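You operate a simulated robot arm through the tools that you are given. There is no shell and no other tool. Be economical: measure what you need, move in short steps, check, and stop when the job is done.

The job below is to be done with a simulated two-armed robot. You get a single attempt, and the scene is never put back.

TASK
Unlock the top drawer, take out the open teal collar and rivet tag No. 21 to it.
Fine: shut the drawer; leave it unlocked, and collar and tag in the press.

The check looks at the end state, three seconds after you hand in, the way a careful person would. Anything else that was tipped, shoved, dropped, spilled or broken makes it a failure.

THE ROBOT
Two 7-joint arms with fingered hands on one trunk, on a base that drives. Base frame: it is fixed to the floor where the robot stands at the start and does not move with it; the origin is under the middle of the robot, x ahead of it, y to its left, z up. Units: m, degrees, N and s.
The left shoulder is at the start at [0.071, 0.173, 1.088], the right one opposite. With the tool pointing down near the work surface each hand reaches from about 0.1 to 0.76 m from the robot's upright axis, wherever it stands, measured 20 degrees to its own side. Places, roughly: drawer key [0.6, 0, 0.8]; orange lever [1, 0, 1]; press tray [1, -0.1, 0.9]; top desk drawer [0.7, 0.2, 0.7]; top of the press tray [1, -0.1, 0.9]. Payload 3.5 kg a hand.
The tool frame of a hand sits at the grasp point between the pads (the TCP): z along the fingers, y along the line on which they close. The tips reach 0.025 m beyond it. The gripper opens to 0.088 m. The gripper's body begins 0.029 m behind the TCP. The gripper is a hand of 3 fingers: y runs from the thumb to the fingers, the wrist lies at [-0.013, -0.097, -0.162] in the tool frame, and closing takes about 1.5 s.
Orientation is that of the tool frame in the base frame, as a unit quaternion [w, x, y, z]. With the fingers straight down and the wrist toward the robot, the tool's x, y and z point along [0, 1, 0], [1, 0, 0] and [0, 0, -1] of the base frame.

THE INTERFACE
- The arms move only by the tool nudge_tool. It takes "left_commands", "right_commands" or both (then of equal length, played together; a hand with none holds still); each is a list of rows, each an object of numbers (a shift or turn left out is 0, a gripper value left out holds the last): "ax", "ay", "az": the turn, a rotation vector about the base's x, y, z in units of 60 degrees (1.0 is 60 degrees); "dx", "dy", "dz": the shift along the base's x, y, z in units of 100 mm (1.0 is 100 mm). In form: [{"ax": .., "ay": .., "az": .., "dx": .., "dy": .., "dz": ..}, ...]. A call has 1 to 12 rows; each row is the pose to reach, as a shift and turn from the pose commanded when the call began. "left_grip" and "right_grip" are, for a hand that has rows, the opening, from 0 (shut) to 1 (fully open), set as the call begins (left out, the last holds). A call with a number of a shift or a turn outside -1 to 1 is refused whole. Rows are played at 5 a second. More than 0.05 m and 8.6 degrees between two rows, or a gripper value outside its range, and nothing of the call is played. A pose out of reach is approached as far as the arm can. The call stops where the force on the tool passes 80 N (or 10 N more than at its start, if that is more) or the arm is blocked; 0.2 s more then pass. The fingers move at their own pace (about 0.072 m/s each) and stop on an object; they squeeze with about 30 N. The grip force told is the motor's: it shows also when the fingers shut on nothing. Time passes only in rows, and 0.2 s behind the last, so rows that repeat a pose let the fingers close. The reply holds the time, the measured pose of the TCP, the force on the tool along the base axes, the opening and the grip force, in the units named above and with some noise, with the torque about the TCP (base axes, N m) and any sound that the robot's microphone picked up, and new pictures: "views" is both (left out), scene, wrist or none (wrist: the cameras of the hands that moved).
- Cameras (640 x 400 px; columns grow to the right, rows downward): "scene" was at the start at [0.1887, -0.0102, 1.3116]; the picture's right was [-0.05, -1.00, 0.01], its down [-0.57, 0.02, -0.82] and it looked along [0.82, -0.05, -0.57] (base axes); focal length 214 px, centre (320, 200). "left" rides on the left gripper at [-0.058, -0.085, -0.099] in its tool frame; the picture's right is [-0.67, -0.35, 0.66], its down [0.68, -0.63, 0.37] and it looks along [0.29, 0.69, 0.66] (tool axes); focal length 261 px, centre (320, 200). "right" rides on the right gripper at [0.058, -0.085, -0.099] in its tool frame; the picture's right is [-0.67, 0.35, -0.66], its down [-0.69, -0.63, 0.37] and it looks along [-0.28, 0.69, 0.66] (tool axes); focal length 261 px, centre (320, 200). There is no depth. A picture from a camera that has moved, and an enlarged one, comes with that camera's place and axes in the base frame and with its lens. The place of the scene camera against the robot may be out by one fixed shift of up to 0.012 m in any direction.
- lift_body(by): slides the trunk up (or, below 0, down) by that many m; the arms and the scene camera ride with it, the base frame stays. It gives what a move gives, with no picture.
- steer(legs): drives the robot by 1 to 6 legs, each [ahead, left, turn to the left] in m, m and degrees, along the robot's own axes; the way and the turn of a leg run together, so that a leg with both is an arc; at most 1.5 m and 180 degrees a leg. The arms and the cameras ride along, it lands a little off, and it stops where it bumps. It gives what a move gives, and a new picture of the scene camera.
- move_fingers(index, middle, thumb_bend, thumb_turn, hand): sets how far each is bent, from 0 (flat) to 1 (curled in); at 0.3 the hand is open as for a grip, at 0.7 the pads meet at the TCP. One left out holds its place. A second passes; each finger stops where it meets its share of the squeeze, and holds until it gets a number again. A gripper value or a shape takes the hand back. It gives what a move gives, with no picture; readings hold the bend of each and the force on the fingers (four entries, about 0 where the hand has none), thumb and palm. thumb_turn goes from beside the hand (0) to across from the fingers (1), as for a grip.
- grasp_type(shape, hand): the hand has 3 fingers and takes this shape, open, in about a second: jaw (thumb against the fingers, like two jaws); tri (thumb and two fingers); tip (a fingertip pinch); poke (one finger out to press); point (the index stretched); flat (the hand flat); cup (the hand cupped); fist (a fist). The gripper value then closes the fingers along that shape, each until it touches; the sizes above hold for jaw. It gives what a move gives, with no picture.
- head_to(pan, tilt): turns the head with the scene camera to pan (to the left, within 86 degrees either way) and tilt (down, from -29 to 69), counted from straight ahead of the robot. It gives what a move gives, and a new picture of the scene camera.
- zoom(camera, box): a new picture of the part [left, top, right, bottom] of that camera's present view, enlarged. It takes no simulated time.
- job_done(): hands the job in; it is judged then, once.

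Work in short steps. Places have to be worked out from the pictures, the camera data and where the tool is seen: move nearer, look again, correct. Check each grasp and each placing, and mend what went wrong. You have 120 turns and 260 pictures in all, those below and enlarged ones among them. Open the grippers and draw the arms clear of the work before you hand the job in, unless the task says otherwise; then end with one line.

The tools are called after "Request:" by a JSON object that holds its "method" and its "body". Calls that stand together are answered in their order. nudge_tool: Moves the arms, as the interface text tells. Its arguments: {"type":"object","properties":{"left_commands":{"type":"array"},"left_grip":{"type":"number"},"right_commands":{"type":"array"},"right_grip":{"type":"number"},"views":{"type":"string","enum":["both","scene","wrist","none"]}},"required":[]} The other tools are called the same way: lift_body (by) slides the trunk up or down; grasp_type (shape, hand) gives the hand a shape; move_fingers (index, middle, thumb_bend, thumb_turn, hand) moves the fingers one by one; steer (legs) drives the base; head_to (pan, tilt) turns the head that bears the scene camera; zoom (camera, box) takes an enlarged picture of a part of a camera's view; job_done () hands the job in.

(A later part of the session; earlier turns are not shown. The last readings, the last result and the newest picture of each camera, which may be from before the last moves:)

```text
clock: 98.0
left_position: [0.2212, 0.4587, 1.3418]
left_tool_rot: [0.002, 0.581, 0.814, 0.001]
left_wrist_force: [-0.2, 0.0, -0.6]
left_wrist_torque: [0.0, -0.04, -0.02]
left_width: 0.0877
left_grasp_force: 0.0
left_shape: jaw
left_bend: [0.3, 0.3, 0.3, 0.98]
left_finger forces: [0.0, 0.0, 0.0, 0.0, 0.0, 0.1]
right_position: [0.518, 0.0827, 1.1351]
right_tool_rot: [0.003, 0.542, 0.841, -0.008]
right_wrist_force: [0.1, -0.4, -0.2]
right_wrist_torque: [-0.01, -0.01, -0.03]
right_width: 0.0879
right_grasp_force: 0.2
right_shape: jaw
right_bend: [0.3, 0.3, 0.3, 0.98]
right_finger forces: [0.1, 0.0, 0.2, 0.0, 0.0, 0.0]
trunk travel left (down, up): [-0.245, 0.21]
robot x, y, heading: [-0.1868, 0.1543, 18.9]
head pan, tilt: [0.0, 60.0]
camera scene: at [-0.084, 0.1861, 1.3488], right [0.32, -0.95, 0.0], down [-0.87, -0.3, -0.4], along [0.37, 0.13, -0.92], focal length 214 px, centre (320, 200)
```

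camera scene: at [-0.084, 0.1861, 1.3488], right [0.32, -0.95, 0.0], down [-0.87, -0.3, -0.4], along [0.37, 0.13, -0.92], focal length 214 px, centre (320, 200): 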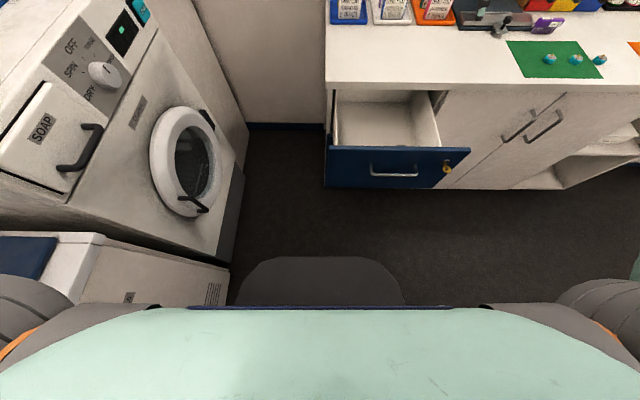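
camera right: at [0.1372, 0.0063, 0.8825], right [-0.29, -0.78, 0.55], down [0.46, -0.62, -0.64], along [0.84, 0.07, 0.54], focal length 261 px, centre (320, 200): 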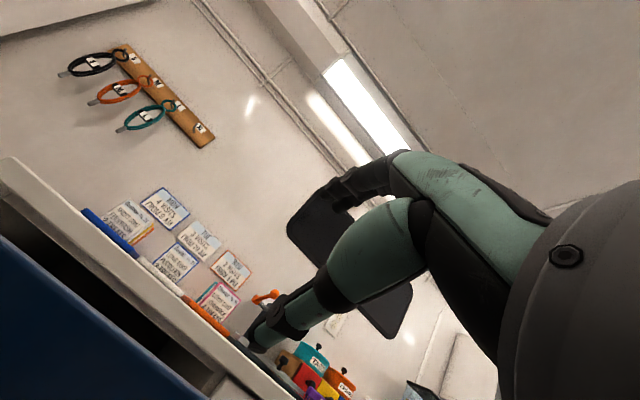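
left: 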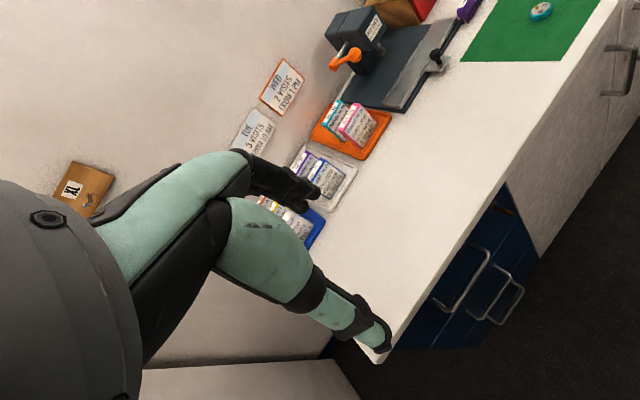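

I can't see the collar yet; it may lie close behind the front panel. Checking with the wrist camera and a zoom.

Request:
{"method": "nudge_tool", "body": {"right_commands": [{"dx": 0}], "views": "wrist"}}

Request:
{"method": "zoom", "body": {"camera": "scene", "box": [310, 70, 480, 197]}}

```text
clock: 98.4
left_position: [0.2219, 0.4576, 1.3414]
left_tool_rot: [0.001, 0.581, 0.814, 0.0]
left_wrist_force: [1.4, 0.8, 0.0]
left_wrist_torque: [-0.03, 0.03, -0.01]
left_width: 0.0878
left_grasp_force: 0.2
left_shape: jaw
left_bend: [0.3, 0.3, 0.3, 0.98]
left_finger forces: [0.0, 0.1, 0.0, 0.0, 0.0, 0.0]
right_position: [0.5169, 0.0824, 1.1344]
right_tool_rot: [0.003, 0.543, 0.84, -0.007]
right_wrist_force: [0.5, 0.3, 1.0]
right_wrist_torque: [0.02, -0.02, 0.01]
right_width: 0.0877
right_grasp_force: 0.1
right_shape: jaw
right_bend: [0.3, 0.3, 0.3, 0.98]
right_finger forces: [0.0, 0.0, 0.1, 0.1, 0.0, 0.0]
trunk travel left (down, up): [-0.245, 0.21]
robot x, y, heading: [-0.1865, 0.1576, 18.9]
head pan, tilt: [0.0, 60.0]
camera right: at [0.4176, 0.1029, 1.2345], right [0.6, -0.46, 0.66], down [-0.29, -0.89, -0.35], along [0.75, 0.02, -0.66], focal length 261 px, centre (320, 200)
```

right: 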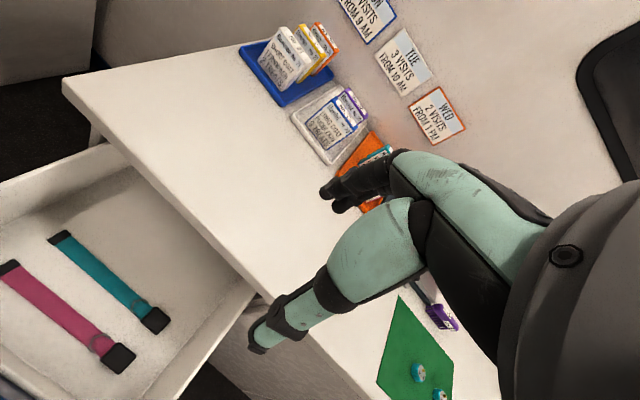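

```text
3.15 times, centred on (395, 134) of scene
camera zoom: at [-0.0835, 0.1863, 1.3487], right [0.32, -0.95, 0.0], down [-0.87, -0.3, -0.4], along [0.37, 0.13, -0.92], focal length 676 px, centre (84, 409)
```

zoom: 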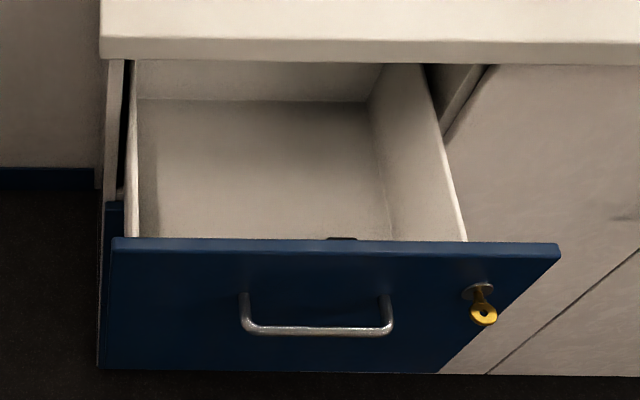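

Two open collars lie in the drawer: pink nearer the front and teal behind it. Zooming in on the teal one.

Request:
{"method": "zoom", "body": {"camera": "right", "box": [0, 210, 200, 390]}}

Request:
{"method": "zoom", "body": {"camera": "right", "box": [100, 260, 200, 350]}}

```text
2.22 times, centred on (100, 300) of right
camera zoom: at [0.4176, 0.1029, 1.2345], right [0.6, -0.46, 0.66], down [-0.29, -0.89, -0.35], along [0.75, 0.02, -0.66], focal length 579 px, centre (809, -22)
```

zoom: 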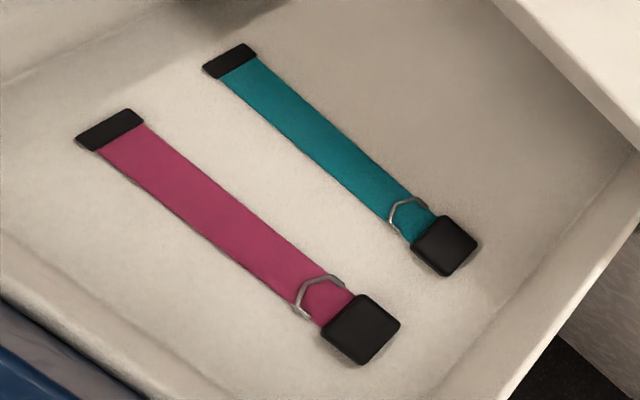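

```text
4.44 times, centred on (150, 305) of right
camera zoom: at [0.4176, 0.1029, 1.2345], right [0.6, -0.46, 0.66], down [-0.29, -0.89, -0.35], along [0.75, 0.02, -0.66], focal length 1158 px, centre (1076, -267)
```

zoom: 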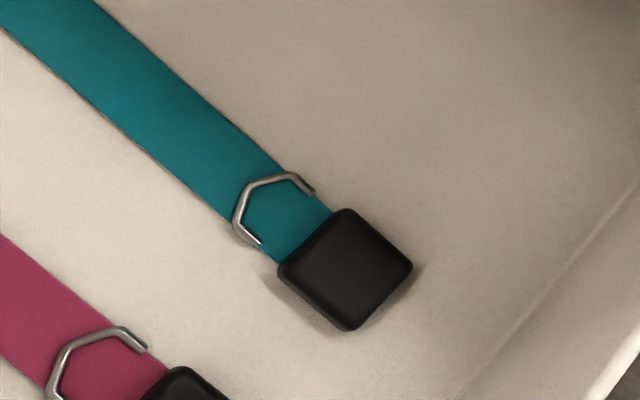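

I'll grip the teal collar by its buckle (thick enough to hold it level). Lowering the right hand above it in steps.

Request:
{"method": "nudge_tool", "body": {"right_commands": [{"dx": -0.06, "dy": -0.08, "dz": -0.45}, {"dx": -0.06, "dy": -0.16, "dz": -0.9}], "views": "none"}}

Request:
{"method": "nudge_tool", "body": {"right_commands": [{"dz": -0.45}, {"dz": -0.9}, {"dz": -0.9}], "views": "wrist"}}

```text
clock: 99.0
left_position: [0.2227, 0.4586, 1.3415]
left_tool_rot: [0.0, 0.581, 0.814, 0.0]
left_wrist_force: [0.9, -0.3, 0.1]
left_wrist_torque: [0.04, 0.0, 0.02]
left_width: 0.0876
left_grasp_force: 0.1
left_shape: jaw
left_bend: [0.3, 0.3, 0.3, 0.98]
left_finger forces: [0.0, 0.0, 0.0, 0.0, 0.1, 0.1]
right_position: [0.5144, 0.0656, 1.0405]
right_tool_rot: [0.001, 0.542, 0.84, -0.007]
right_wrist_force: [0.4, -0.5, -0.2]
right_wrist_torque: [-0.01, 0.0, -0.02]
right_width: 0.0881
right_grasp_force: 0.0
right_shape: jaw
right_bend: [0.3, 0.3, 0.3, 0.98]
right_finger forces: [0.1, 0.1, 0.1, 0.0, 0.0, 0.1]
trunk travel left (down, up): [-0.245, 0.21]
robot x, y, heading: [-0.1834, 0.1516, 18.9]
head pan, tilt: [0.0, 60.0]
```

```text
clock: 99.8
left_position: [0.2217, 0.4594, 1.3408]
left_tool_rot: [0.002, 0.582, 0.814, 0.0]
left_wrist_force: [0.2, -1.3, 0.0]
left_wrist_torque: [0.01, 0.01, 0.0]
left_width: 0.0877
left_grasp_force: 0.0
left_shape: jaw
left_bend: [0.3, 0.3, 0.3, 0.98]
left_finger forces: [0.0, 0.0, 0.0, 0.0, 0.0, 0.1]
right_position: [0.5123, 0.0661, 0.9511]
right_tool_rot: [0.003, 0.542, 0.84, -0.009]
right_wrist_force: [0.0, -0.3, 0.4]
right_wrist_torque: [0.0, 0.01, -0.03]
right_width: 0.088
right_grasp_force: 0.0
right_shape: jaw
right_bend: [0.3, 0.3, 0.3, 0.98]
right_finger forces: [0.0, 0.1, 0.0, 0.0, 0.1, 0.1]
trunk travel left (down, up): [-0.245, 0.21]
robot x, y, heading: [-0.1882, 0.1545, 19.0]
head pan, tilt: [0.0, 60.0]
camera right: at [0.4122, 0.0861, 1.0517], right [0.6, -0.46, 0.66], down [-0.29, -0.89, -0.35], along [0.75, 0.02, -0.66], focal length 261 px, centre (320, 200)
```

right: 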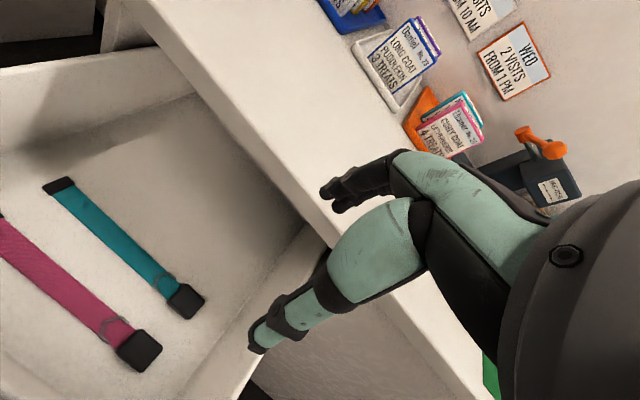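

Buckle at about a 0.509, b -0.121, floor around z 0.65–0.70. Going down another 10 cm and refining.

Request:
{"method": "nudge_tool", "body": {"right_commands": [{"dx": 0.04, "dy": -0.07, "dz": -0.45}, {"dx": 0.08, "dy": -0.13, "dz": -0.95}, {"dx": 0.08, "dy": -0.13, "dz": -0.95}], "views": "wrist"}}

```text
refused: row 2 steps farther than a row can; nothing moved
```

Request:
{"method": "nudge_tool", "body": {"right_commands": [{"dx": 0.04, "dy": -0.07, "dz": -0.45}, {"dx": 0.08, "dy": -0.13, "dz": -0.9}, {"dx": 0.08, "dy": -0.13, "dz": -0.95}, {"dx": 0.08, "dy": -0.13, "dz": -0.95}], "views": "wrist"}}

```text
clock: 100.8
left_position: [0.2212, 0.4595, 1.3416]
left_tool_rot: [0.0, 0.581, 0.814, 0.0]
left_wrist_force: [0.8, -0.6, 0.0]
left_wrist_torque: [0.01, 0.0, -0.05]
left_width: 0.0875
left_grasp_force: 0.0
left_shape: jaw
left_bend: [0.3, 0.3, 0.3, 0.98]
left_finger forces: [0.0, 0.1, 0.0, 0.1, 0.1, 0.1]
right_position: [0.5189, 0.0517, 0.8583]
right_tool_rot: [0.003, 0.542, 0.84, -0.009]
right_wrist_force: [0.9, 0.5, -0.6]
right_wrist_torque: [0.01, 0.01, 0.04]
right_width: 0.0879
right_grasp_force: 0.0
right_shape: jaw
right_bend: [0.3, 0.3, 0.3, 0.98]
right_finger forces: [0.0, 0.0, 0.1, 0.1, 0.0, 0.0]
trunk travel left (down, up): [-0.245, 0.21]
robot x, y, heading: [-0.1884, 0.1522, 18.8]
head pan, tilt: [0.0, 60.0]
camera right: at [0.4195, 0.072, 0.9591], right [0.6, -0.46, 0.66], down [-0.29, -0.89, -0.35], along [0.75, 0.02, -0.66], focal length 261 px, centre (320, 200)
```

right: 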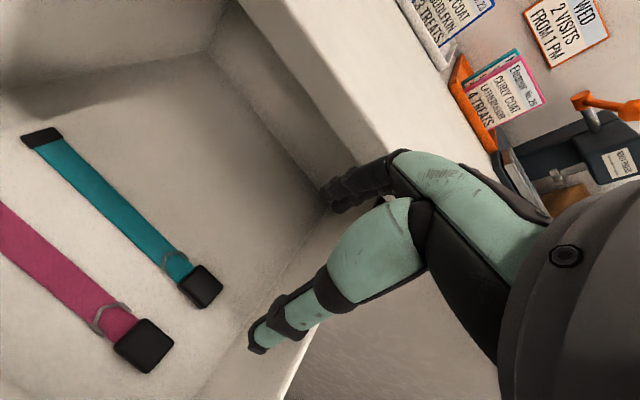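

Refined: buckle at (0.5255, 0.0515), top z≈0.65. Descending 10 cm with a check, watching the forearm over the drawer front.

Request:
{"method": "nudge_tool", "body": {"right_commands": [{"dx": 0.03, "dz": -0.45}, {"dx": 0.06, "dz": -0.9}, {"dx": 0.06, "dz": -1.0}, {"dx": 0.06, "dz": -1.0}]}}

```text
clock: 101.8
left_position: [0.2223, 0.4585, 1.341]
left_tool_rot: [0.002, 0.582, 0.813, -0.001]
left_wrist_force: [0.8, 0.1, -0.6]
left_wrist_torque: [0.02, 0.05, -0.01]
left_width: 0.0875
left_grasp_force: 0.1
left_shape: jaw
left_bend: [0.3, 0.3, 0.3, 0.98]
left_finger forces: [0.0, 0.0, 0.0, 0.1, 0.0, 0.0]
right_position: [0.5249, 0.0522, 0.7595]
right_tool_rot: [0.002, 0.543, 0.84, -0.007]
right_wrist_force: [-0.4, 0.2, -0.2]
right_wrist_torque: [-0.03, 0.01, -0.03]
right_width: 0.0879
right_grasp_force: 0.0
right_shape: jaw
right_bend: [0.3, 0.3, 0.3, 0.98]
right_finger forces: [0.0, 0.0, 0.1, 0.1, 0.0, 0.0]
trunk travel left (down, up): [-0.245, 0.21]
robot x, y, heading: [-0.1897, 0.1561, 18.9]
head pan, tilt: [0.0, 60.0]
camera scene: at [-0.0826, 0.1865, 1.3486], right [0.32, -0.95, 0.0], down [-0.87, -0.3, -0.4], along [0.37, 0.13, -0.92], focal length 214 px, centre (320, 200)
camera right: at [0.425, 0.0727, 0.8591], right [0.6, -0.46, 0.66], down [-0.29, -0.89, -0.35], along [0.75, 0.02, -0.66], focal length 261 px, centre (320, 200)
```

scene: 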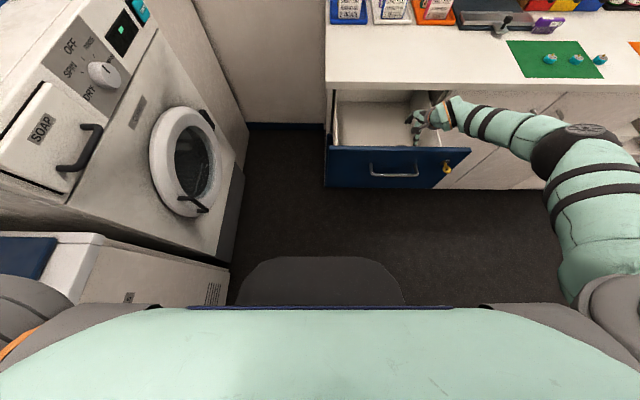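
right: 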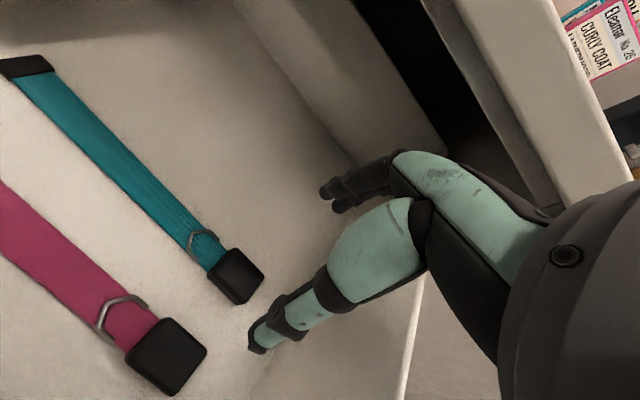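

Aligned over the buckle. Lowering 6 cm more, watching for contact.

Request:
{"method": "nudge_tool", "body": {"right_commands": [{"dz": -0.2}, {"dz": -0.4}, {"dz": -0.62}, {"dz": -0.62}]}}

```text
clock: 102.8
left_position: [0.221, 0.4583, 1.3414]
left_tool_rot: [0.0, 0.581, 0.814, 0.0]
left_wrist_force: [0.4, 0.2, 0.0]
left_wrist_torque: [0.03, -0.03, -0.02]
left_width: 0.0879
left_grasp_force: 0.1
left_shape: jaw
left_bend: [0.3, 0.3, 0.3, 0.98]
left_finger forces: [0.0, 0.1, 0.0, 0.0, 0.1, 0.0]
right_position: [0.531, 0.0443, 0.7019]
right_tool_rot: [0.043, 0.572, 0.819, 0.004]
right_wrist_force: [0.2, -0.1, 0.8]
right_wrist_torque: [0.0, 0.02, 0.0]
right_width: 0.0883
right_grasp_force: 0.0
right_shape: jaw
right_bend: [0.3, 0.3, 0.3, 0.98]
right_finger forces: [0.0, 0.0, 0.1, 0.1, 0.0, 0.1]
right hand out of reach, approached as far as the arm can: row 3
trunk travel left (down, up): [-0.245, 0.21]
robot x, y, heading: [-0.1848, 0.1534, 19.0]
head pan, tilt: [0.0, 60.0]
camera scene: at [-0.0828, 0.1862, 1.3487], right [0.32, -0.95, 0.0], down [-0.87, -0.3, -0.4], along [0.37, 0.13, -0.92], focal length 214 px, centre (320, 200)
camera right: at [0.4251, 0.0745, 0.7939], right [0.51, -0.48, 0.72], down [-0.33, -0.88, -0.35], along [0.8, -0.06, -0.6], focal length 261 px, centre (320, 200)
```

scene: 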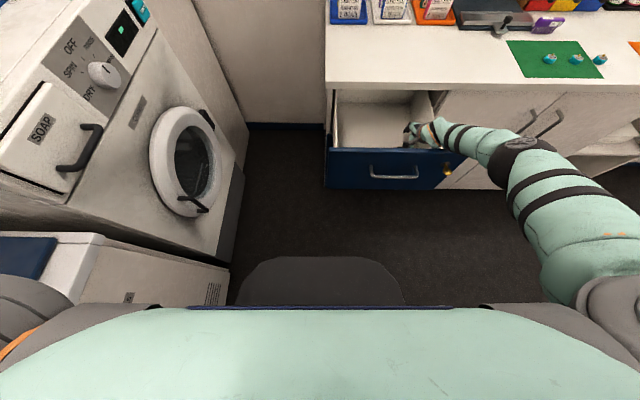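
right: 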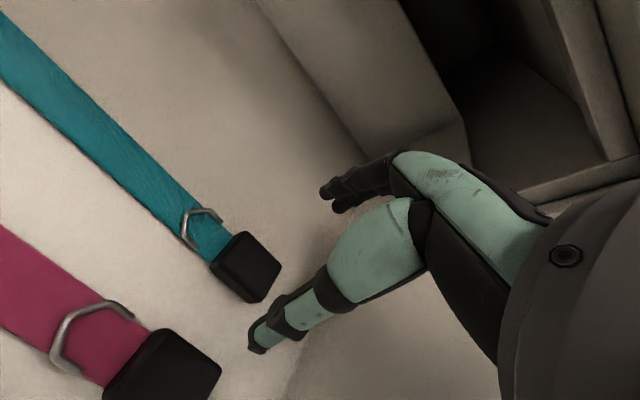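

At the edge of reach, with slight twist. I'll raise the hand 10 cm, lower the trunk 6 cm, and re-level.

Request:
{"method": "nudge_tool", "body": {"right_commands": [{"dz": 0.4}, {"dz": 0.8}, {"dz": 1.0}, {"dz": 1.0}], "views": "none"}}

Request:
{"method": "lift_body", "body": {"by": -0.05}}

Request:
{"method": "nudge_tool", "body": {"right_commands": [{"dx": 0}]}}

```text
clock: 103.8
left_position: [0.2226, 0.4594, 1.3402]
left_tool_rot: [0.0, 0.582, 0.813, 0.0]
left_wrist_force: [0.7, 0.2, 0.0]
left_wrist_torque: [0.0, 0.01, 0.02]
left_width: 0.0877
left_grasp_force: 0.0
left_shape: jaw
left_bend: [0.3, 0.3, 0.3, 0.98]
left_finger forces: [0.0, 0.0, 0.0, 0.0, 0.0, 0.1]
right_position: [0.5255, 0.0547, 0.7963]
right_tool_rot: [0.002, 0.542, 0.84, -0.008]
right_wrist_force: [0.7, 0.3, 0.4]
right_wrist_torque: [-0.04, 0.01, 0.02]
right_width: 0.0879
right_grasp_force: 0.1
right_shape: jaw
right_bend: [0.3, 0.3, 0.3, 0.98]
right_finger forces: [0.1, 0.0, 0.0, 0.0, 0.1, 0.1]
trunk travel left (down, up): [-0.245, 0.21]
robot x, y, heading: [-0.188, 0.1551, 19.1]
head pan, tilt: [0.0, 60.0]
```

```text
clock: 104.7
left_position: [0.2215, 0.4583, 1.2909]
left_tool_rot: [0.0, 0.582, 0.813, 0.0]
left_wrist_force: [-0.4, 0.4, -0.2]
left_wrist_torque: [-0.01, -0.04, 0.0]
left_width: 0.0877
left_grasp_force: 0.0
left_shape: jaw
left_bend: [0.3, 0.3, 0.3, 0.98]
left_finger forces: [0.1, 0.0, 0.1, 0.0, 0.1, 0.0]
right_position: [0.5252, 0.0538, 0.7476]
right_tool_rot: [0.003, 0.542, 0.84, -0.007]
right_wrist_force: [-0.5, -0.4, -0.5]
right_wrist_torque: [0.0, -0.01, 0.02]
right_width: 0.0881
right_grasp_force: 0.2
right_shape: jaw
right_bend: [0.3, 0.3, 0.3, 0.98]
right_finger forces: [0.0, 0.0, 0.0, 0.0, 0.1, 0.0]
trunk travel left (down, up): [-0.195, 0.26]
robot x, y, heading: [-0.1913, 0.1543, 18.8]
head pan, tilt: [0.0, 60.0]
```

```text
clock: 105.1
left_position: [0.2218, 0.4588, 1.2907]
left_tool_rot: [0.0, 0.581, 0.814, -0.001]
left_wrist_force: [0.7, -0.4, -0.1]
left_wrist_torque: [0.03, 0.0, 0.0]
left_width: 0.0871
left_grasp_force: 0.1
left_shape: jaw
left_bend: [0.3, 0.3, 0.3, 0.98]
left_finger forces: [0.0, 0.0, 0.0, 0.1, 0.0, 0.1]
right_position: [0.5274, 0.0536, 0.7458]
right_tool_rot: [0.003, 0.542, 0.84, -0.009]
right_wrist_force: [-0.3, 0.5, 0.7]
right_wrist_torque: [-0.03, 0.02, -0.01]
right_width: 0.0878
right_grasp_force: 0.1
right_shape: jaw
right_bend: [0.3, 0.3, 0.3, 0.98]
right_finger forces: [0.1, 0.0, 0.1, 0.1, 0.1, 0.0]
trunk travel left (down, up): [-0.195, 0.26]
robot x, y, heading: [-0.1861, 0.1545, 19.0]
head pan, tilt: [0.0, 60.0]
camera scene: at [-0.0544, 0.1962, 1.2893], right [0.32, -0.95, 0.0], down [-0.89, -0.3, -0.34], along [0.32, 0.11, -0.94], focal length 214 px, centre (320, 200)
camera right: at [0.4267, 0.0743, 0.8467], right [0.6, -0.46, 0.66], down [-0.29, -0.89, -0.35], along [0.75, 0.02, -0.66], focal length 261 px, centre (320, 200)
```

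scene: 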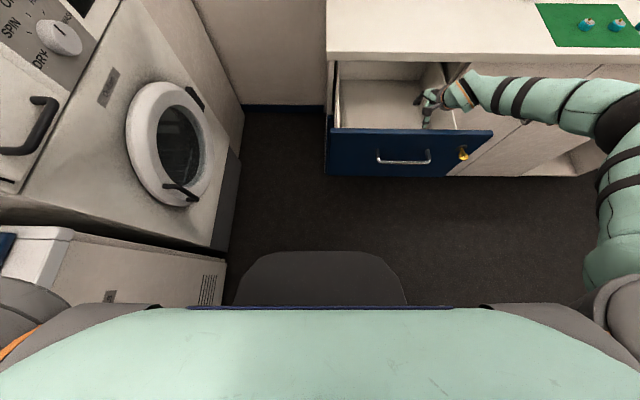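
right: 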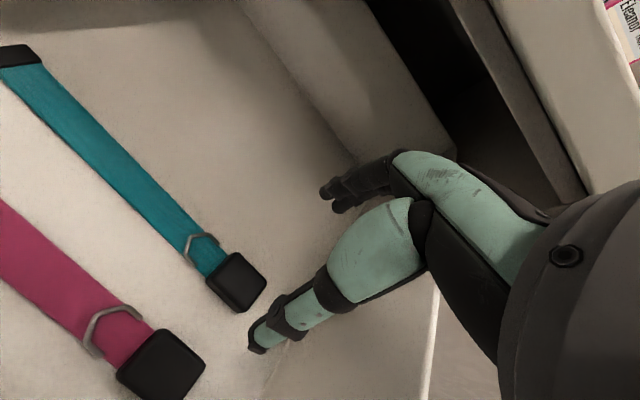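

The pink buckle is close to the thumb's path, so I'll narrow the opening to 60% and go down to just above the floor.

Request:
{"method": "nudge_tool", "body": {"right_commands": [{"dx": -0.01, "dy": -0.015, "dz": 0}, {"dx": -0.01, "dy": -0.015, "dz": 0}, {"dx": -0.01, "dy": -0.015, "dz": -0.2}, {"dx": -0.01, "dy": -0.015, "dz": -0.4}, {"dx": -0.01, "dy": -0.015, "dz": -0.55}, {"dx": -0.01, "dy": -0.015, "dz": -0.65}, {"dx": -0.01, "dy": -0.015, "dz": -0.65}], "right_grip": 0.6, "views": "wrist"}}

```text
clock: 106.7
left_position: [0.2201, 0.4583, 1.2919]
left_tool_rot: [0.002, 0.582, 0.813, 0.001]
left_wrist_force: [-0.2, 0.1, 0.0]
left_wrist_torque: [-0.01, -0.01, 0.01]
left_width: 0.0876
left_grasp_force: 0.0
left_shape: jaw
left_bend: [0.3, 0.3, 0.3, 0.98]
left_finger forces: [0.0, 0.1, 0.0, 0.0, 0.0, 0.1]
right_position: [0.5237, 0.0527, 0.6843]
right_tool_rot: [0.003, 0.542, 0.84, -0.008]
right_wrist_force: [0.1, -0.6, 0.2]
right_wrist_torque: [-0.02, 0.02, -0.01]
right_width: 0.0535
right_grasp_force: 0.0
right_shape: jaw
right_bend: [0.29, 0.4, 0.64, 1.0]
right_finger forces: [0.0, 0.1, 0.1, 0.0, 0.0, 0.1]
trunk travel left (down, up): [-0.195, 0.26]
robot x, y, heading: [-0.1911, 0.1551, 19.2]
head pan, tilt: [0.0, 60.0]
camera right: at [0.4242, 0.0724, 0.7833], right [0.6, -0.46, 0.66], down [-0.29, -0.89, -0.35], along [0.75, 0.02, -0.66], focal length 261 px, centre (320, 200)
```

right: 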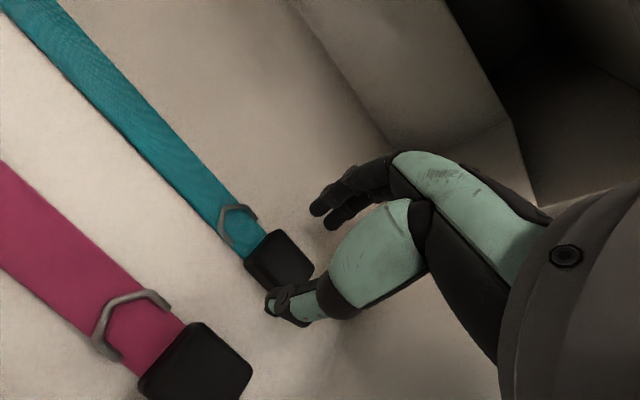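

The buckle sits between thumb and fingers, about 4 mm left of centre. Final 1.5 cm down, then close.

Request:
{"method": "nudge_tool", "body": {"right_commands": [{"dx": -0.013, "dy": 0.04, "dz": -0.07}, {"dx": -0.013, "dy": 0.04, "dz": -0.14}, {"dx": -0.013, "dy": 0.04, "dz": -0.16}, {"dx": -0.013, "dy": 0.04, "dz": -0.16}], "views": "none"}}

Request:
{"method": "nudge_tool", "body": {"right_commands": [{"dx": 0}, {"dx": 0}, {"dx": 0}, {"dx": 0}, {"dx": 0}, {"dx": 0}, {"dx": 0}], "right_grip": 0, "views": "wrist"}}

```text
clock: 107.7
left_position: [0.2196, 0.4593, 1.2923]
left_tool_rot: [0.001, 0.581, 0.814, 0.0]
left_wrist_force: [-0.1, 0.7, 0.8]
left_wrist_torque: [0.01, 0.02, 0.0]
left_width: 0.0879
left_grasp_force: 0.1
left_shape: jaw
left_bend: [0.3, 0.3, 0.3, 0.98]
left_finger forces: [0.0, 0.1, 0.1, 0.1, 0.0, 0.1]
right_position: [0.5226, 0.0566, 0.6676]
right_tool_rot: [0.004, 0.542, 0.84, -0.007]
right_wrist_force: [-1.1, 0.2, 9.5]
right_wrist_torque: [-0.17, 0.34, 0.0]
right_width: 0.0543
right_grasp_force: 0.0
right_shape: jaw
right_bend: [0.29, 0.4, 0.64, 1.0]
right_finger forces: [0.1, 0.0, 0.0, 0.0, 9.6, 0.0]
trunk travel left (down, up): [-0.195, 0.26]
robot x, y, heading: [-0.1855, 0.1573, 18.7]
head pan, tilt: [0.0, 60.0]
```

```text
clock: 109.3
left_position: [0.2173, 0.4595, 1.292]
left_tool_rot: [0.002, 0.581, 0.814, 0.001]
left_wrist_force: [0.3, 0.0, -0.4]
left_wrist_torque: [-0.01, -0.04, 0.0]
left_width: 0.0877
left_grasp_force: 0.1
left_shape: jaw
left_bend: [0.3, 0.3, 0.3, 0.98]
left_finger forces: [0.0, 0.0, 0.0, 0.0, 0.0, 0.1]
right_position: [0.5232, 0.0579, 0.6684]
right_tool_rot: [0.003, 0.542, 0.841, -0.007]
right_wrist_force: [1.3, 0.5, 18.6]
right_wrist_torque: [-0.21, 0.35, -0.1]
right_width: 0.0182
right_grasp_force: 30.0
right_shape: jaw
right_bend: [0.7, 0.7, 0.66, 1.0]
right_finger forces: [17.3, 15.1, 0.0, 0.0, 30.8, 0.1]
trunk travel left (down, up): [-0.195, 0.26]
robot x, y, heading: [-0.1854, 0.1551, 18.8]
head pan, tilt: [0.0, 60.0]
camera right: at [0.4227, 0.0777, 0.7683], right [0.59, -0.46, 0.66], down [-0.29, -0.89, -0.35], along [0.75, 0.02, -0.66], focal length 261 px, centre (320, 200)
```

right: 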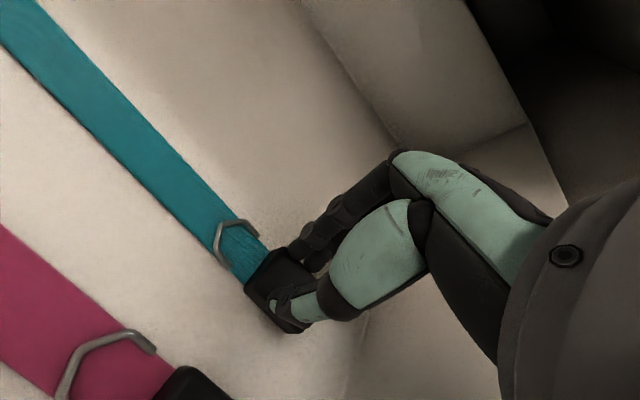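

Something is gripped (18 mm, all digits loaded), though the thumb may be riding on the buckle's edge. Lifting 3 cm to test.

Request:
{"method": "nudge_tool", "body": {"right_commands": [{"dz": 0.1}, {"dz": 0.2}, {"dz": 0.3}], "views": "wrist"}}

Request:
{"method": "zoom", "body": {"camera": "right", "box": [200, 190, 360, 350]}}

```text
clock: 110.1
left_position: [0.2224, 0.4583, 1.2899]
left_tool_rot: [0.0, 0.581, 0.814, 0.001]
left_wrist_force: [-0.4, -0.8, 1.0]
left_wrist_torque: [0.0, -0.02, 0.03]
left_width: 0.0875
left_grasp_force: 0.0
left_shape: jaw
left_bend: [0.3, 0.3, 0.3, 0.98]
left_finger forces: [0.0, 0.0, 0.0, 0.0, 0.0, 0.1]
right_position: [0.5236, 0.0564, 0.695]
right_tool_rot: [0.003, 0.543, 0.84, -0.009]
right_wrist_force: [-0.1, 0.0, -0.7]
right_wrist_torque: [0.0, -0.06, 0.0]
right_width: 0.0079
right_grasp_force: 29.6
right_shape: jaw
right_bend: [0.7, 0.7, 0.75, 1.0]
right_finger forces: [0.1, 0.0, 0.1, 0.1, 0.1, 0.1]
trunk travel left (down, up): [-0.195, 0.26]
robot x, y, heading: [-0.1863, 0.1546, 18.8]
head pan, tilt: [0.0, 60.0]
camera right: at [0.4244, 0.0767, 0.7953], right [0.6, -0.46, 0.66], down [-0.29, -0.89, -0.35], along [0.75, 0.01, -0.66], focal length 261 px, centre (320, 200)
```

right: 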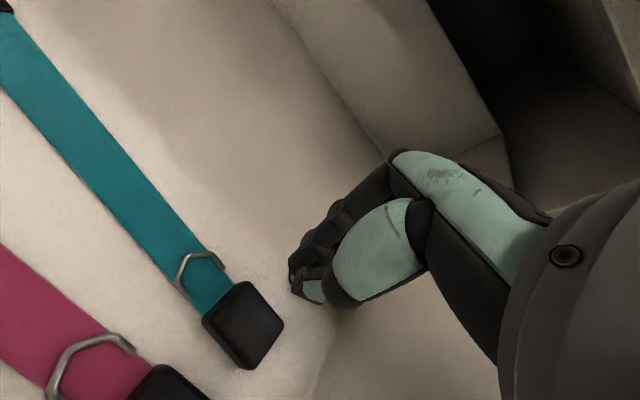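

```text
2.50 times, centred on (280, 270) of right
camera zoom: at [0.4244, 0.0767, 0.7953], right [0.6, -0.46, 0.66], down [-0.29, -0.89, -0.35], along [0.75, 0.01, -0.66], focal length 652 px, centre (420, 25)
```

zoom: 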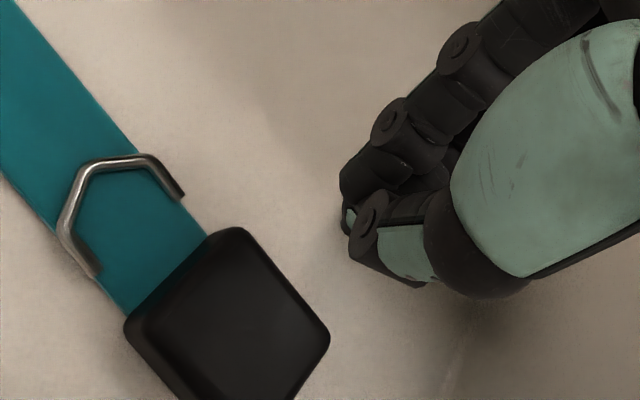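

It slipped and the collar slid about 4 cm toward the front. I'll rise, open, and look at the new layout.

Request:
{"method": "nudge_tool", "body": {"right_commands": [{"dz": 0.4}, {"dz": 0.8}, {"dz": 0.9}, {"dz": 0.9}, {"dz": 0.9}], "right_grip": 1, "views": "wrist"}}

Request:
{"method": "zoom", "body": {"camera": "right", "box": [0, 150, 300, 400]}}

```text
clock: 111.3
left_position: [0.2215, 0.4587, 1.2911]
left_tool_rot: [0.001, 0.582, 0.813, -0.001]
left_wrist_force: [0.4, -0.6, -0.5]
left_wrist_torque: [-0.01, -0.01, 0.0]
left_width: 0.0875
left_grasp_force: 0.0
left_shape: jaw
left_bend: [0.3, 0.3, 0.3, 0.98]
left_finger forces: [0.0, 0.1, 0.0, 0.0, 0.1, 0.0]
right_position: [0.5251, 0.0588, 0.7847]
right_tool_rot: [0.002, 0.542, 0.84, -0.008]
right_wrist_force: [-0.6, -0.3, 0.3]
right_wrist_torque: [0.01, 0.01, 0.02]
right_width: 0.0879
right_grasp_force: 0.0
right_shape: jaw
right_bend: [0.3, 0.3, 0.3, 0.98]
right_finger forces: [0.0, 0.0, 0.0, 0.0, 0.1, 0.0]
trunk travel left (down, up): [-0.195, 0.26]
robot x, y, heading: [-0.1848, 0.1581, 19.0]
head pan, tilt: [0.0, 60.0]
camera right: at [0.4239, 0.0791, 0.8851], right [0.6, -0.46, 0.66], down [-0.29, -0.89, -0.35], along [0.75, 0.02, -0.66], focal length 261 px, centre (320, 200)
```

right: 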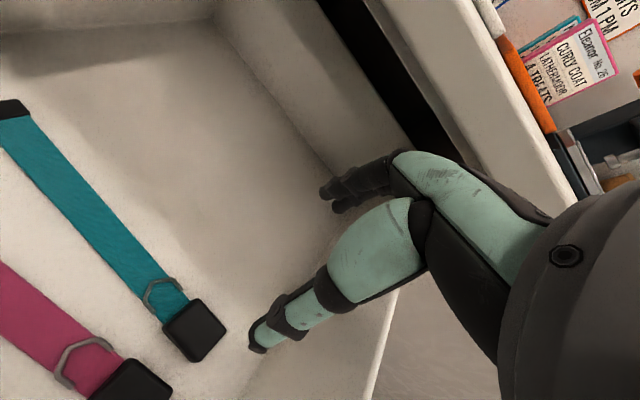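

```text
1.60 times, centred on (150, 275) of right
camera zoom: at [0.4239, 0.0791, 0.8851], right [0.6, -0.46, 0.66], down [-0.29, -0.89, -0.35], along [0.75, 0.02, -0.66], focal length 417 px, centre (592, 80)
```

zoom: 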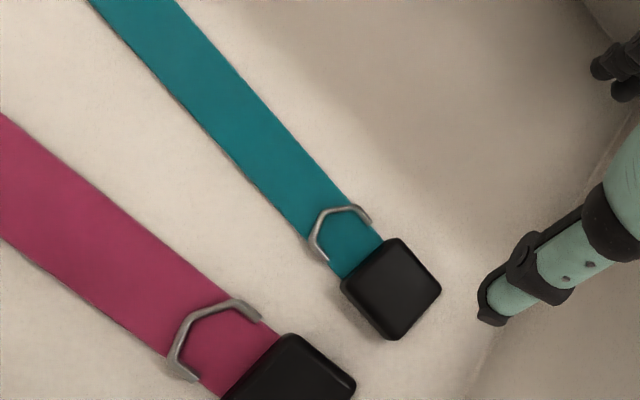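

The teal buckle is now at a 0.472, with only ~1.4 cm to the pink one. I'll press closed fingertips lightly on the teal band and drag it back away from the pink collar first.

Request:
{"method": "nudge_tool", "body": {"right_commands": [{"dx": -0.3, "dy": 0.2, "dz": 0}, {"dx": -0.6, "dy": 0.39, "dz": 0}, {"dx": -0.6, "dy": 0.39, "dz": 0}, {"dx": -0.6, "dy": 0.39, "dz": -0.3}, {"dx": -0.6, "dy": 0.39, "dz": -0.6}, {"dx": -0.6, "dy": 0.39, "dz": -0.95}, {"dx": -0.6, "dy": 0.39, "dz": -0.95}], "right_grip": 0, "views": "wrist"}}

```text
clock: 112.9
left_position: [0.2332, 0.4579, 1.2832]
left_tool_rot: [-0.005, 0.581, 0.814, -0.004]
left_wrist_force: [0.4, -0.3, 0.2]
left_wrist_torque: [0.02, 0.08, -0.03]
left_width: 0.0875
left_grasp_force: 0.0
left_shape: jaw
left_bend: [0.3, 0.3, 0.3, 0.98]
left_finger forces: [0.0, 0.0, 0.0, 0.1, 0.1, 0.0]
right_position: [0.4685, 0.0935, 0.6766]
right_tool_rot: [-0.003, 0.541, 0.841, -0.015]
right_wrist_force: [1.6, 0.3, -1.4]
right_wrist_torque: [0.03, 0.07, 0.03]
right_width: 0.0001
right_grasp_force: 30.2
right_shape: jaw
right_bend: [0.7, 0.7, 0.37, 1.0]
right_finger forces: [0.1, 0.1, 0.1, 0.0, 0.0, 0.1]
trunk travel left (down, up): [-0.195, 0.26]
robot x, y, heading: [-0.191, 0.1562, 18.9]
head pan, tilt: [0.0, 60.0]
camera right: at [0.3693, 0.1144, 0.7792], right [0.61, -0.45, 0.65], down [-0.3, -0.89, -0.34], along [0.74, 0.02, -0.68], focal length 261 px, centre (320, 200)
```

right: 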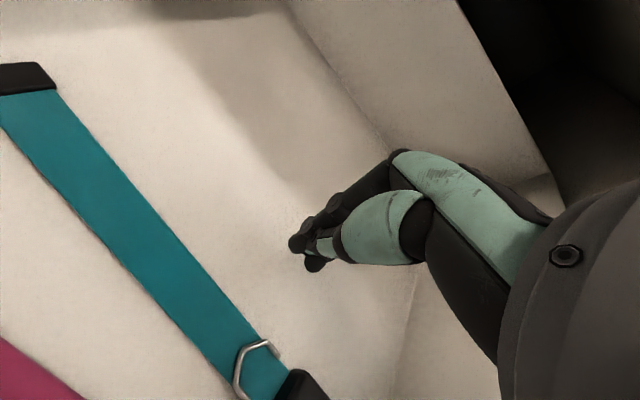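

The band isn't under the fingers and the body shows a slight push — something may be touching the drawer. Checking the scene view.

Request:
{"method": "nudge_tool", "body": {"right_commands": [{"dz": 0.2}, {"dz": 0.4}, {"dz": 0.4}]}}

```text
clock: 113.7
left_position: [0.2211, 0.4573, 1.2925]
left_tool_rot: [0.001, 0.582, 0.813, 0.0]
left_wrist_force: [-0.2, 0.1, -0.6]
left_wrist_torque: [0.0, -0.01, -0.01]
left_width: 0.088
left_grasp_force: 0.1
left_shape: jaw
left_bend: [0.3, 0.3, 0.3, 0.98]
left_finger forces: [0.0, 0.0, 0.0, 0.0, 0.0, 0.0]
right_position: [0.4635, 0.0948, 0.7317]
right_tool_rot: [0.003, 0.542, 0.841, -0.008]
right_wrist_force: [-0.9, -0.1, 0.0]
right_wrist_torque: [0.02, -0.01, -0.02]
right_width: 0.0002
right_grasp_force: 29.9
right_shape: jaw
right_bend: [0.7, 0.7, 0.37, 1.0]
right_finger forces: [0.1, 0.0, 0.0, 0.0, 0.1, 0.0]
trunk travel left (down, up): [-0.195, 0.26]
robot x, y, heading: [-0.1884, 0.1551, 18.7]
head pan, tilt: [0.0, 60.0]
camera scene: at [-0.0558, 0.1963, 1.2895], right [0.32, -0.95, 0.0], down [-0.89, -0.3, -0.34], along [0.32, 0.11, -0.94], focal length 214 px, centre (320, 200)
camera right: at [0.3642, 0.115, 0.8319], right [0.6, -0.46, 0.66], down [-0.29, -0.89, -0.35], along [0.75, 0.02, -0.66], focal length 261 px, centre (320, 200)
```

scene: 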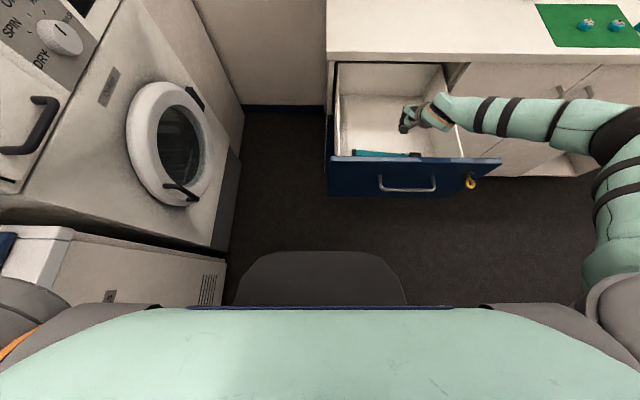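
right: 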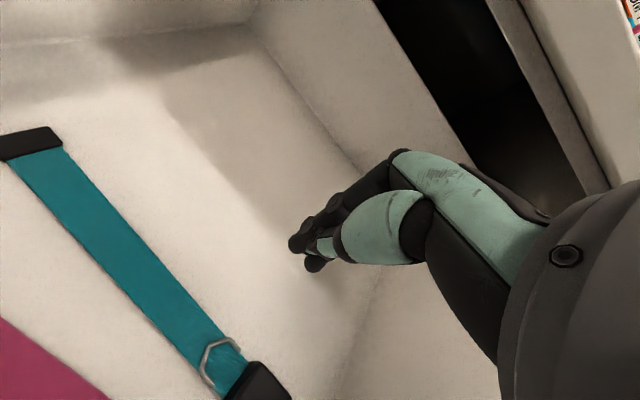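

The hand had nudged the drawer further out (fine). The collar now sits near the front at a≈0.416. I'll tilt the wrist away from the front panel and place the closed tips over the teal band.

Request:
{"method": "nudge_tool", "body": {"right_commands": [{"ax": -0.037, "ay": 0.105, "dx": -0.12, "dy": -0.04, "dz": 0.02}, {"ax": -0.073, "ay": 0.21, "dx": -0.25, "dy": -0.09, "dz": 0.0}, {"ax": -0.11, "ay": 0.315, "dx": -0.425, "dy": -0.15, "dz": -0.2}, {"ax": -0.11, "ay": 0.315, "dx": -0.425, "dy": -0.15, "dz": -0.4}, {"ax": -0.11, "ay": 0.315, "dx": -0.425, "dy": -0.15, "dz": -0.55}, {"ax": -0.11, "ay": 0.315, "dx": -0.425, "dy": -0.15, "dz": -0.55}]}}

```text
clock: 115.1
left_position: [0.223, 0.4586, 1.2904]
left_tool_rot: [0.002, 0.581, 0.814, 0.0]
left_wrist_force: [-0.3, 1.0, -0.2]
left_wrist_torque: [0.0, -0.01, 0.01]
left_width: 0.0877
left_grasp_force: 0.1
left_shape: jaw
left_bend: [0.3, 0.3, 0.3, 0.98]
left_finger forces: [0.0, 0.0, 0.0, 0.0, 0.0, 0.1]
right_position: [0.4234, 0.0789, 0.6777]
right_tool_rot: [-0.104, 0.532, 0.827, -0.146]
right_wrist_force: [-0.3, 0.0, 0.0]
right_wrist_torque: [-0.01, 0.01, 0.03]
right_width: 0.0002
right_grasp_force: 30.0
right_shape: jaw
right_bend: [0.7, 0.7, 0.37, 1.0]
right_finger forces: [0.1, 0.0, 0.0, 0.0, 0.1, 0.1]
trunk travel left (down, up): [-0.195, 0.26]
robot x, y, heading: [-0.1851, 0.1557, 18.6]
head pan, tilt: [0.0, 60.0]
camera scene: at [-0.055, 0.196, 1.2894], right [0.32, -0.95, 0.0], down [-0.89, -0.3, -0.34], along [0.32, 0.11, -0.94], focal length 214 px, centre (320, 200)
camera right: at [0.3594, 0.1124, 0.8011], right [0.79, -0.39, 0.48], down [-0.37, -0.92, -0.13], along [0.49, -0.07, -0.87], focal length 261 px, centre (320, 200)
```

scene: 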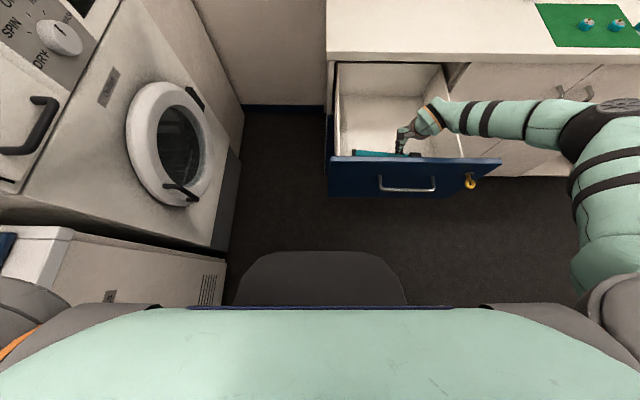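
right: 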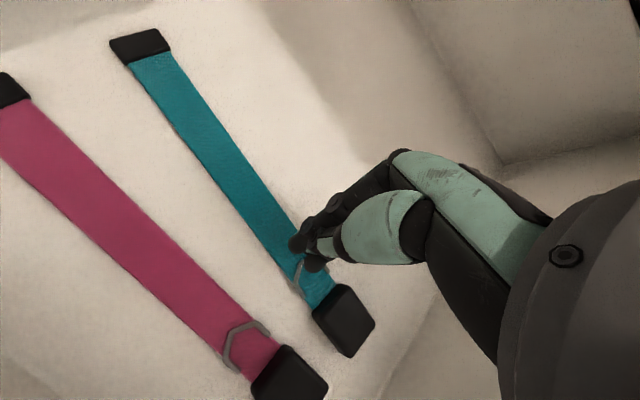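

The tips are right over the teal band. Pressing lightly and dragging it 6 cm toward the back.

Request:
{"method": "nudge_tool", "body": {"right_commands": [{"dx": -0.066, "dy": 0.19, "dz": 0}, {"dx": -0.066, "dy": 0.19, "dz": -0.1}, {"dx": -0.066, "dy": 0.19, "dz": -0.17}, {"dx": -0.066, "dy": 0.19, "dz": -0.19}, {"dx": 0.08, "dy": 0.24, "dz": -0.19}, {"dx": 0.22, "dy": 0.29, "dz": -0.19}, {"dx": 0.36, "dy": 0.34, "dz": -0.19}, {"dx": 0.5, "dy": 0.39, "dz": -0.19}], "views": "wrist"}}

```text
clock: 116.9
left_position: [0.2207, 0.4592, 1.2917]
left_tool_rot: [0.0, 0.581, 0.814, 0.0]
left_wrist_force: [0.0, 0.1, 0.1]
left_wrist_torque: [-0.01, 0.0, 0.02]
left_width: 0.088
left_grasp_force: 0.1
left_shape: jaw
left_bend: [0.3, 0.3, 0.3, 0.98]
left_finger forces: [0.0, 0.1, 0.1, 0.1, 0.0, 0.1]
right_position: [0.4721, 0.1191, 0.6566]
right_tool_rot: [-0.106, 0.532, 0.827, -0.146]
right_wrist_force: [0.5, -0.1, -0.5]
right_wrist_torque: [0.01, -0.01, 0.04]
right_width: 0.0
right_grasp_force: 30.3
right_shape: jaw
right_bend: [0.7, 0.7, 0.74, 1.0]
right_finger forces: [0.0, 0.0, 0.0, 0.1, 0.0, 0.1]
trunk travel left (down, up): [-0.195, 0.26]
robot x, y, heading: [-0.1886, 0.1573, 18.6]
head pan, tilt: [0.0, 60.0]
camera right: at [0.4095, 0.1527, 0.7817], right [0.79, -0.39, 0.48], down [-0.37, -0.92, -0.13], along [0.49, -0.07, -0.87], focal length 261 px, centre (320, 200)
```

right: 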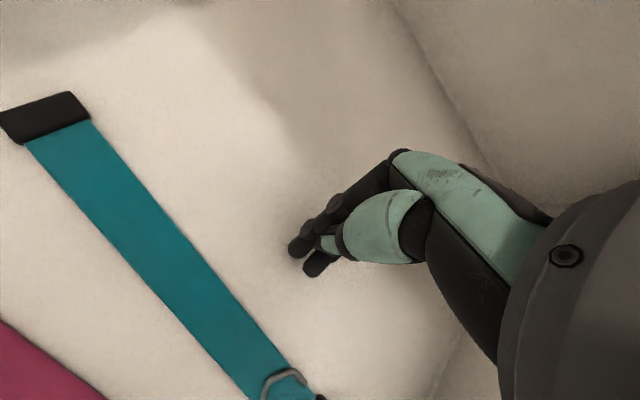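

No contact — the floor is lower than thought. I'll hop back over the band and go lower until I feel it.

Request:
{"method": "nudge_tool", "body": {"right_commands": [{"dz": 0.2}, {"dz": 0.3}, {"dx": -0.27, "dy": -0.09, "dz": 0.3}, {"dx": -0.534, "dy": -0.186, "dz": 0.3}, {"dx": -0.534, "dy": -0.186, "dz": 0.1}, {"dx": -0.534, "dy": -0.186, "dz": -0.05}, {"dx": -0.534, "dy": -0.186, "dz": -0.13}, {"dx": -0.534, "dy": -0.186, "dz": -0.13}], "views": "wrist"}}

```text
clock: 118.7
left_position: [0.216, 0.4587, 1.2943]
left_tool_rot: [0.002, 0.583, 0.813, 0.002]
left_wrist_force: [-0.6, -0.2, -0.8]
left_wrist_torque: [-0.02, 0.03, 0.0]
left_width: 0.0877
left_grasp_force: 0.0
left_shape: jaw
left_bend: [0.3, 0.3, 0.3, 0.98]
left_finger forces: [0.1, 0.0, 0.0, 0.0, 0.1, 0.1]
right_position: [0.4254, 0.1044, 0.6567]
right_tool_rot: [-0.097, 0.535, 0.829, -0.133]
right_wrist_force: [0.7, -2.9, 69.6]
right_wrist_torque: [0.11, -0.27, -0.05]
right_width: 0.0
right_grasp_force: 30.0
right_shape: jaw
right_bend: [0.7, 0.7, 0.76, 1.0]
right_finger forces: [0.0, 0.0, 0.0, 0.0, 89.7, 0.0]
trunk travel left (down, up): [-0.195, 0.26]
robot x, y, heading: [-0.1873, 0.1559, 18.9]
head pan, tilt: [0.0, 60.0]
stopped in row 8 (right hand): the force on the tool passed its limit at 85 N (the readings are from after the stop); the commanded pose is now the measured one
camera right: at [0.3595, 0.1362, 0.78], right [0.77, -0.4, 0.49], down [-0.37, -0.91, -0.15], along [0.51, -0.06, -0.86], focal length 261 px, centre (320, 200)
```

right: 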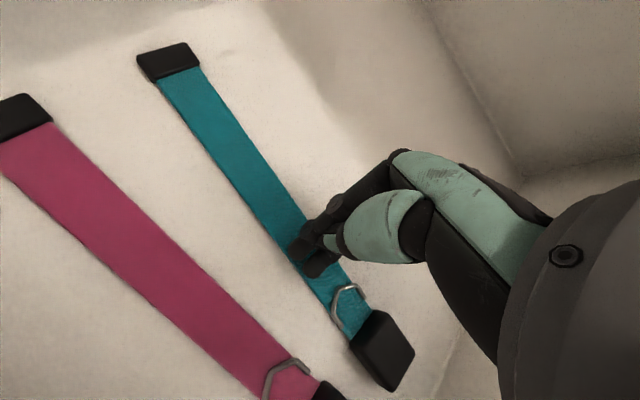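

Firm contact on the band. The command is reset to here, so I'll drag back with slight downward bias.

Request:
{"method": "nudge_tool", "body": {"right_commands": [{"dx": 0.1, "dy": 0.035, "dz": -0.03}, {"dx": 0.25, "dy": 0.087, "dz": -0.03}, {"dx": 0.4, "dy": 0.14, "dz": -0.03}, {"dx": 0.55, "dy": 0.19, "dz": -0.03}, {"dx": 0.7, "dy": 0.244, "dz": -0.03}], "views": "wrist"}}

```text
clock: 119.3
left_position: [0.2169, 0.4579, 1.2933]
left_tool_rot: [0.002, 0.582, 0.813, 0.001]
left_wrist_force: [-0.5, 0.3, 0.3]
left_wrist_torque: [0.03, 0.01, -0.01]
left_width: 0.0876
left_grasp_force: 0.0
left_shape: jaw
left_bend: [0.3, 0.3, 0.3, 0.98]
left_finger forces: [0.1, 0.0, 0.1, 0.0, 0.0, 0.0]
right_position: [0.4489, 0.1125, 0.6551]
right_tool_rot: [-0.095, 0.536, 0.828, -0.131]
right_wrist_force: [1.7, -2.0, 65.5]
right_wrist_torque: [0.21, -0.66, -0.03]
right_width: 0.0
right_grasp_force: 29.6
right_shape: jaw
right_bend: [0.7, 0.7, 0.81, 1.0]
right_finger forces: [0.1, 0.0, 0.1, 0.0, 82.1, 0.0]
trunk travel left (down, up): [-0.195, 0.26]
robot x, y, heading: [-0.1858, 0.1579, 18.8]
head pan, tilt: [0.0, 60.0]
stopped in row 2 (right hand): the force on the tool passed its limit at 83 N (the readings are from after the stop); the commanded pose is now the measured one
camera right: at [0.3818, 0.144, 0.7786], right [0.77, -0.4, 0.5], down [-0.37, -0.91, -0.16], along [0.52, -0.06, -0.85], focal length 261 px, centre (320, 200)
```

right: 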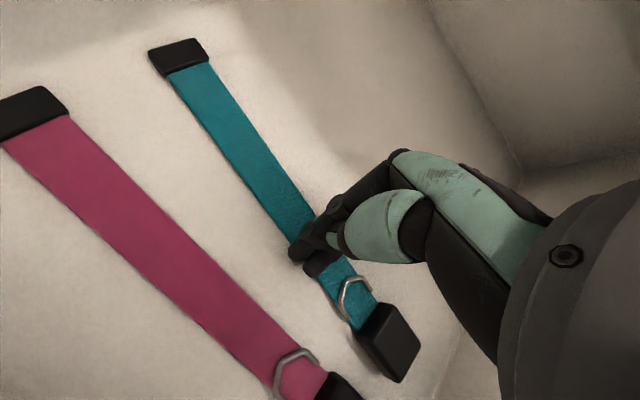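

Dragging moves the drawer along with it, so I'll grip instead. There's a ~3 cm gap between the bands here; rising, reducing tilt, and opening to 60% (thumb stays near centre) to slip the thumb into the gap.

Request:
{"method": "nudge_tool", "body": {"right_commands": [{"dz": 0.2}, {"dz": 0.4, "dy": -0.09}, {"ax": 0.033, "ay": -0.095, "dy": -0.18, "dz": 0.5}, {"ax": 0.066, "ay": -0.19, "dy": -0.18, "dz": 0.5}, {"ax": 0.066, "ay": -0.19, "dy": -0.18, "dz": 0.5}, {"ax": 0.066, "ay": -0.19, "dy": -0.18, "dz": 0.5}], "right_grip": 0.6, "views": "wrist"}}

```text
clock: 120.7
left_position: [0.2218, 0.4576, 1.2915]
left_tool_rot: [0.001, 0.582, 0.813, 0.0]
left_wrist_force: [-0.1, -0.4, -0.5]
left_wrist_torque: [-0.02, 0.0, -0.01]
left_width: 0.0877
left_grasp_force: 0.1
left_shape: jaw
left_bend: [0.3, 0.3, 0.3, 0.98]
left_finger forces: [0.0, 0.1, 0.0, 0.0, 0.0, 0.0]
right_position: [0.4449, 0.0909, 0.6964]
right_tool_rot: [-0.035, 0.542, 0.838, -0.054]
right_wrist_force: [-0.5, 0.4, 1.1]
right_wrist_torque: [0.03, 0.0, 0.0]
right_width: 0.0528
right_grasp_force: 0.1
right_shape: jaw
right_bend: [0.29, 0.41, 0.65, 1.0]
right_finger forces: [0.0, 0.0, 0.0, 0.0, 0.0, 0.0]
trunk travel left (down, up): [-0.195, 0.26]
robot x, y, heading: [-0.1873, 0.1551, 18.7]
head pan, tilt: [0.0, 60.0]
camera right: at [0.3576, 0.1152, 0.8064], right [0.67, -0.43, 0.61], down [-0.33, -0.9, -0.28], along [0.67, -0.01, -0.74], focal length 261 px, centre (320, 200)
```

right: 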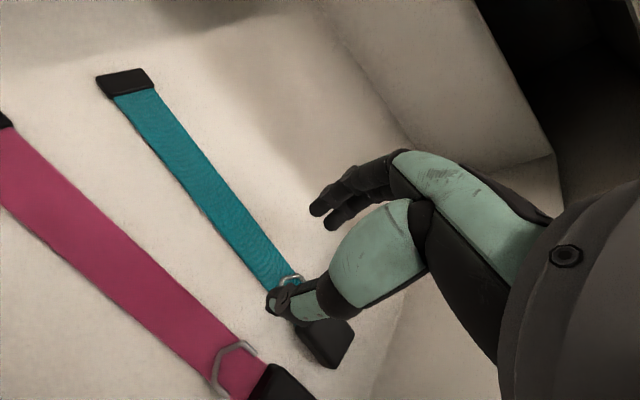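

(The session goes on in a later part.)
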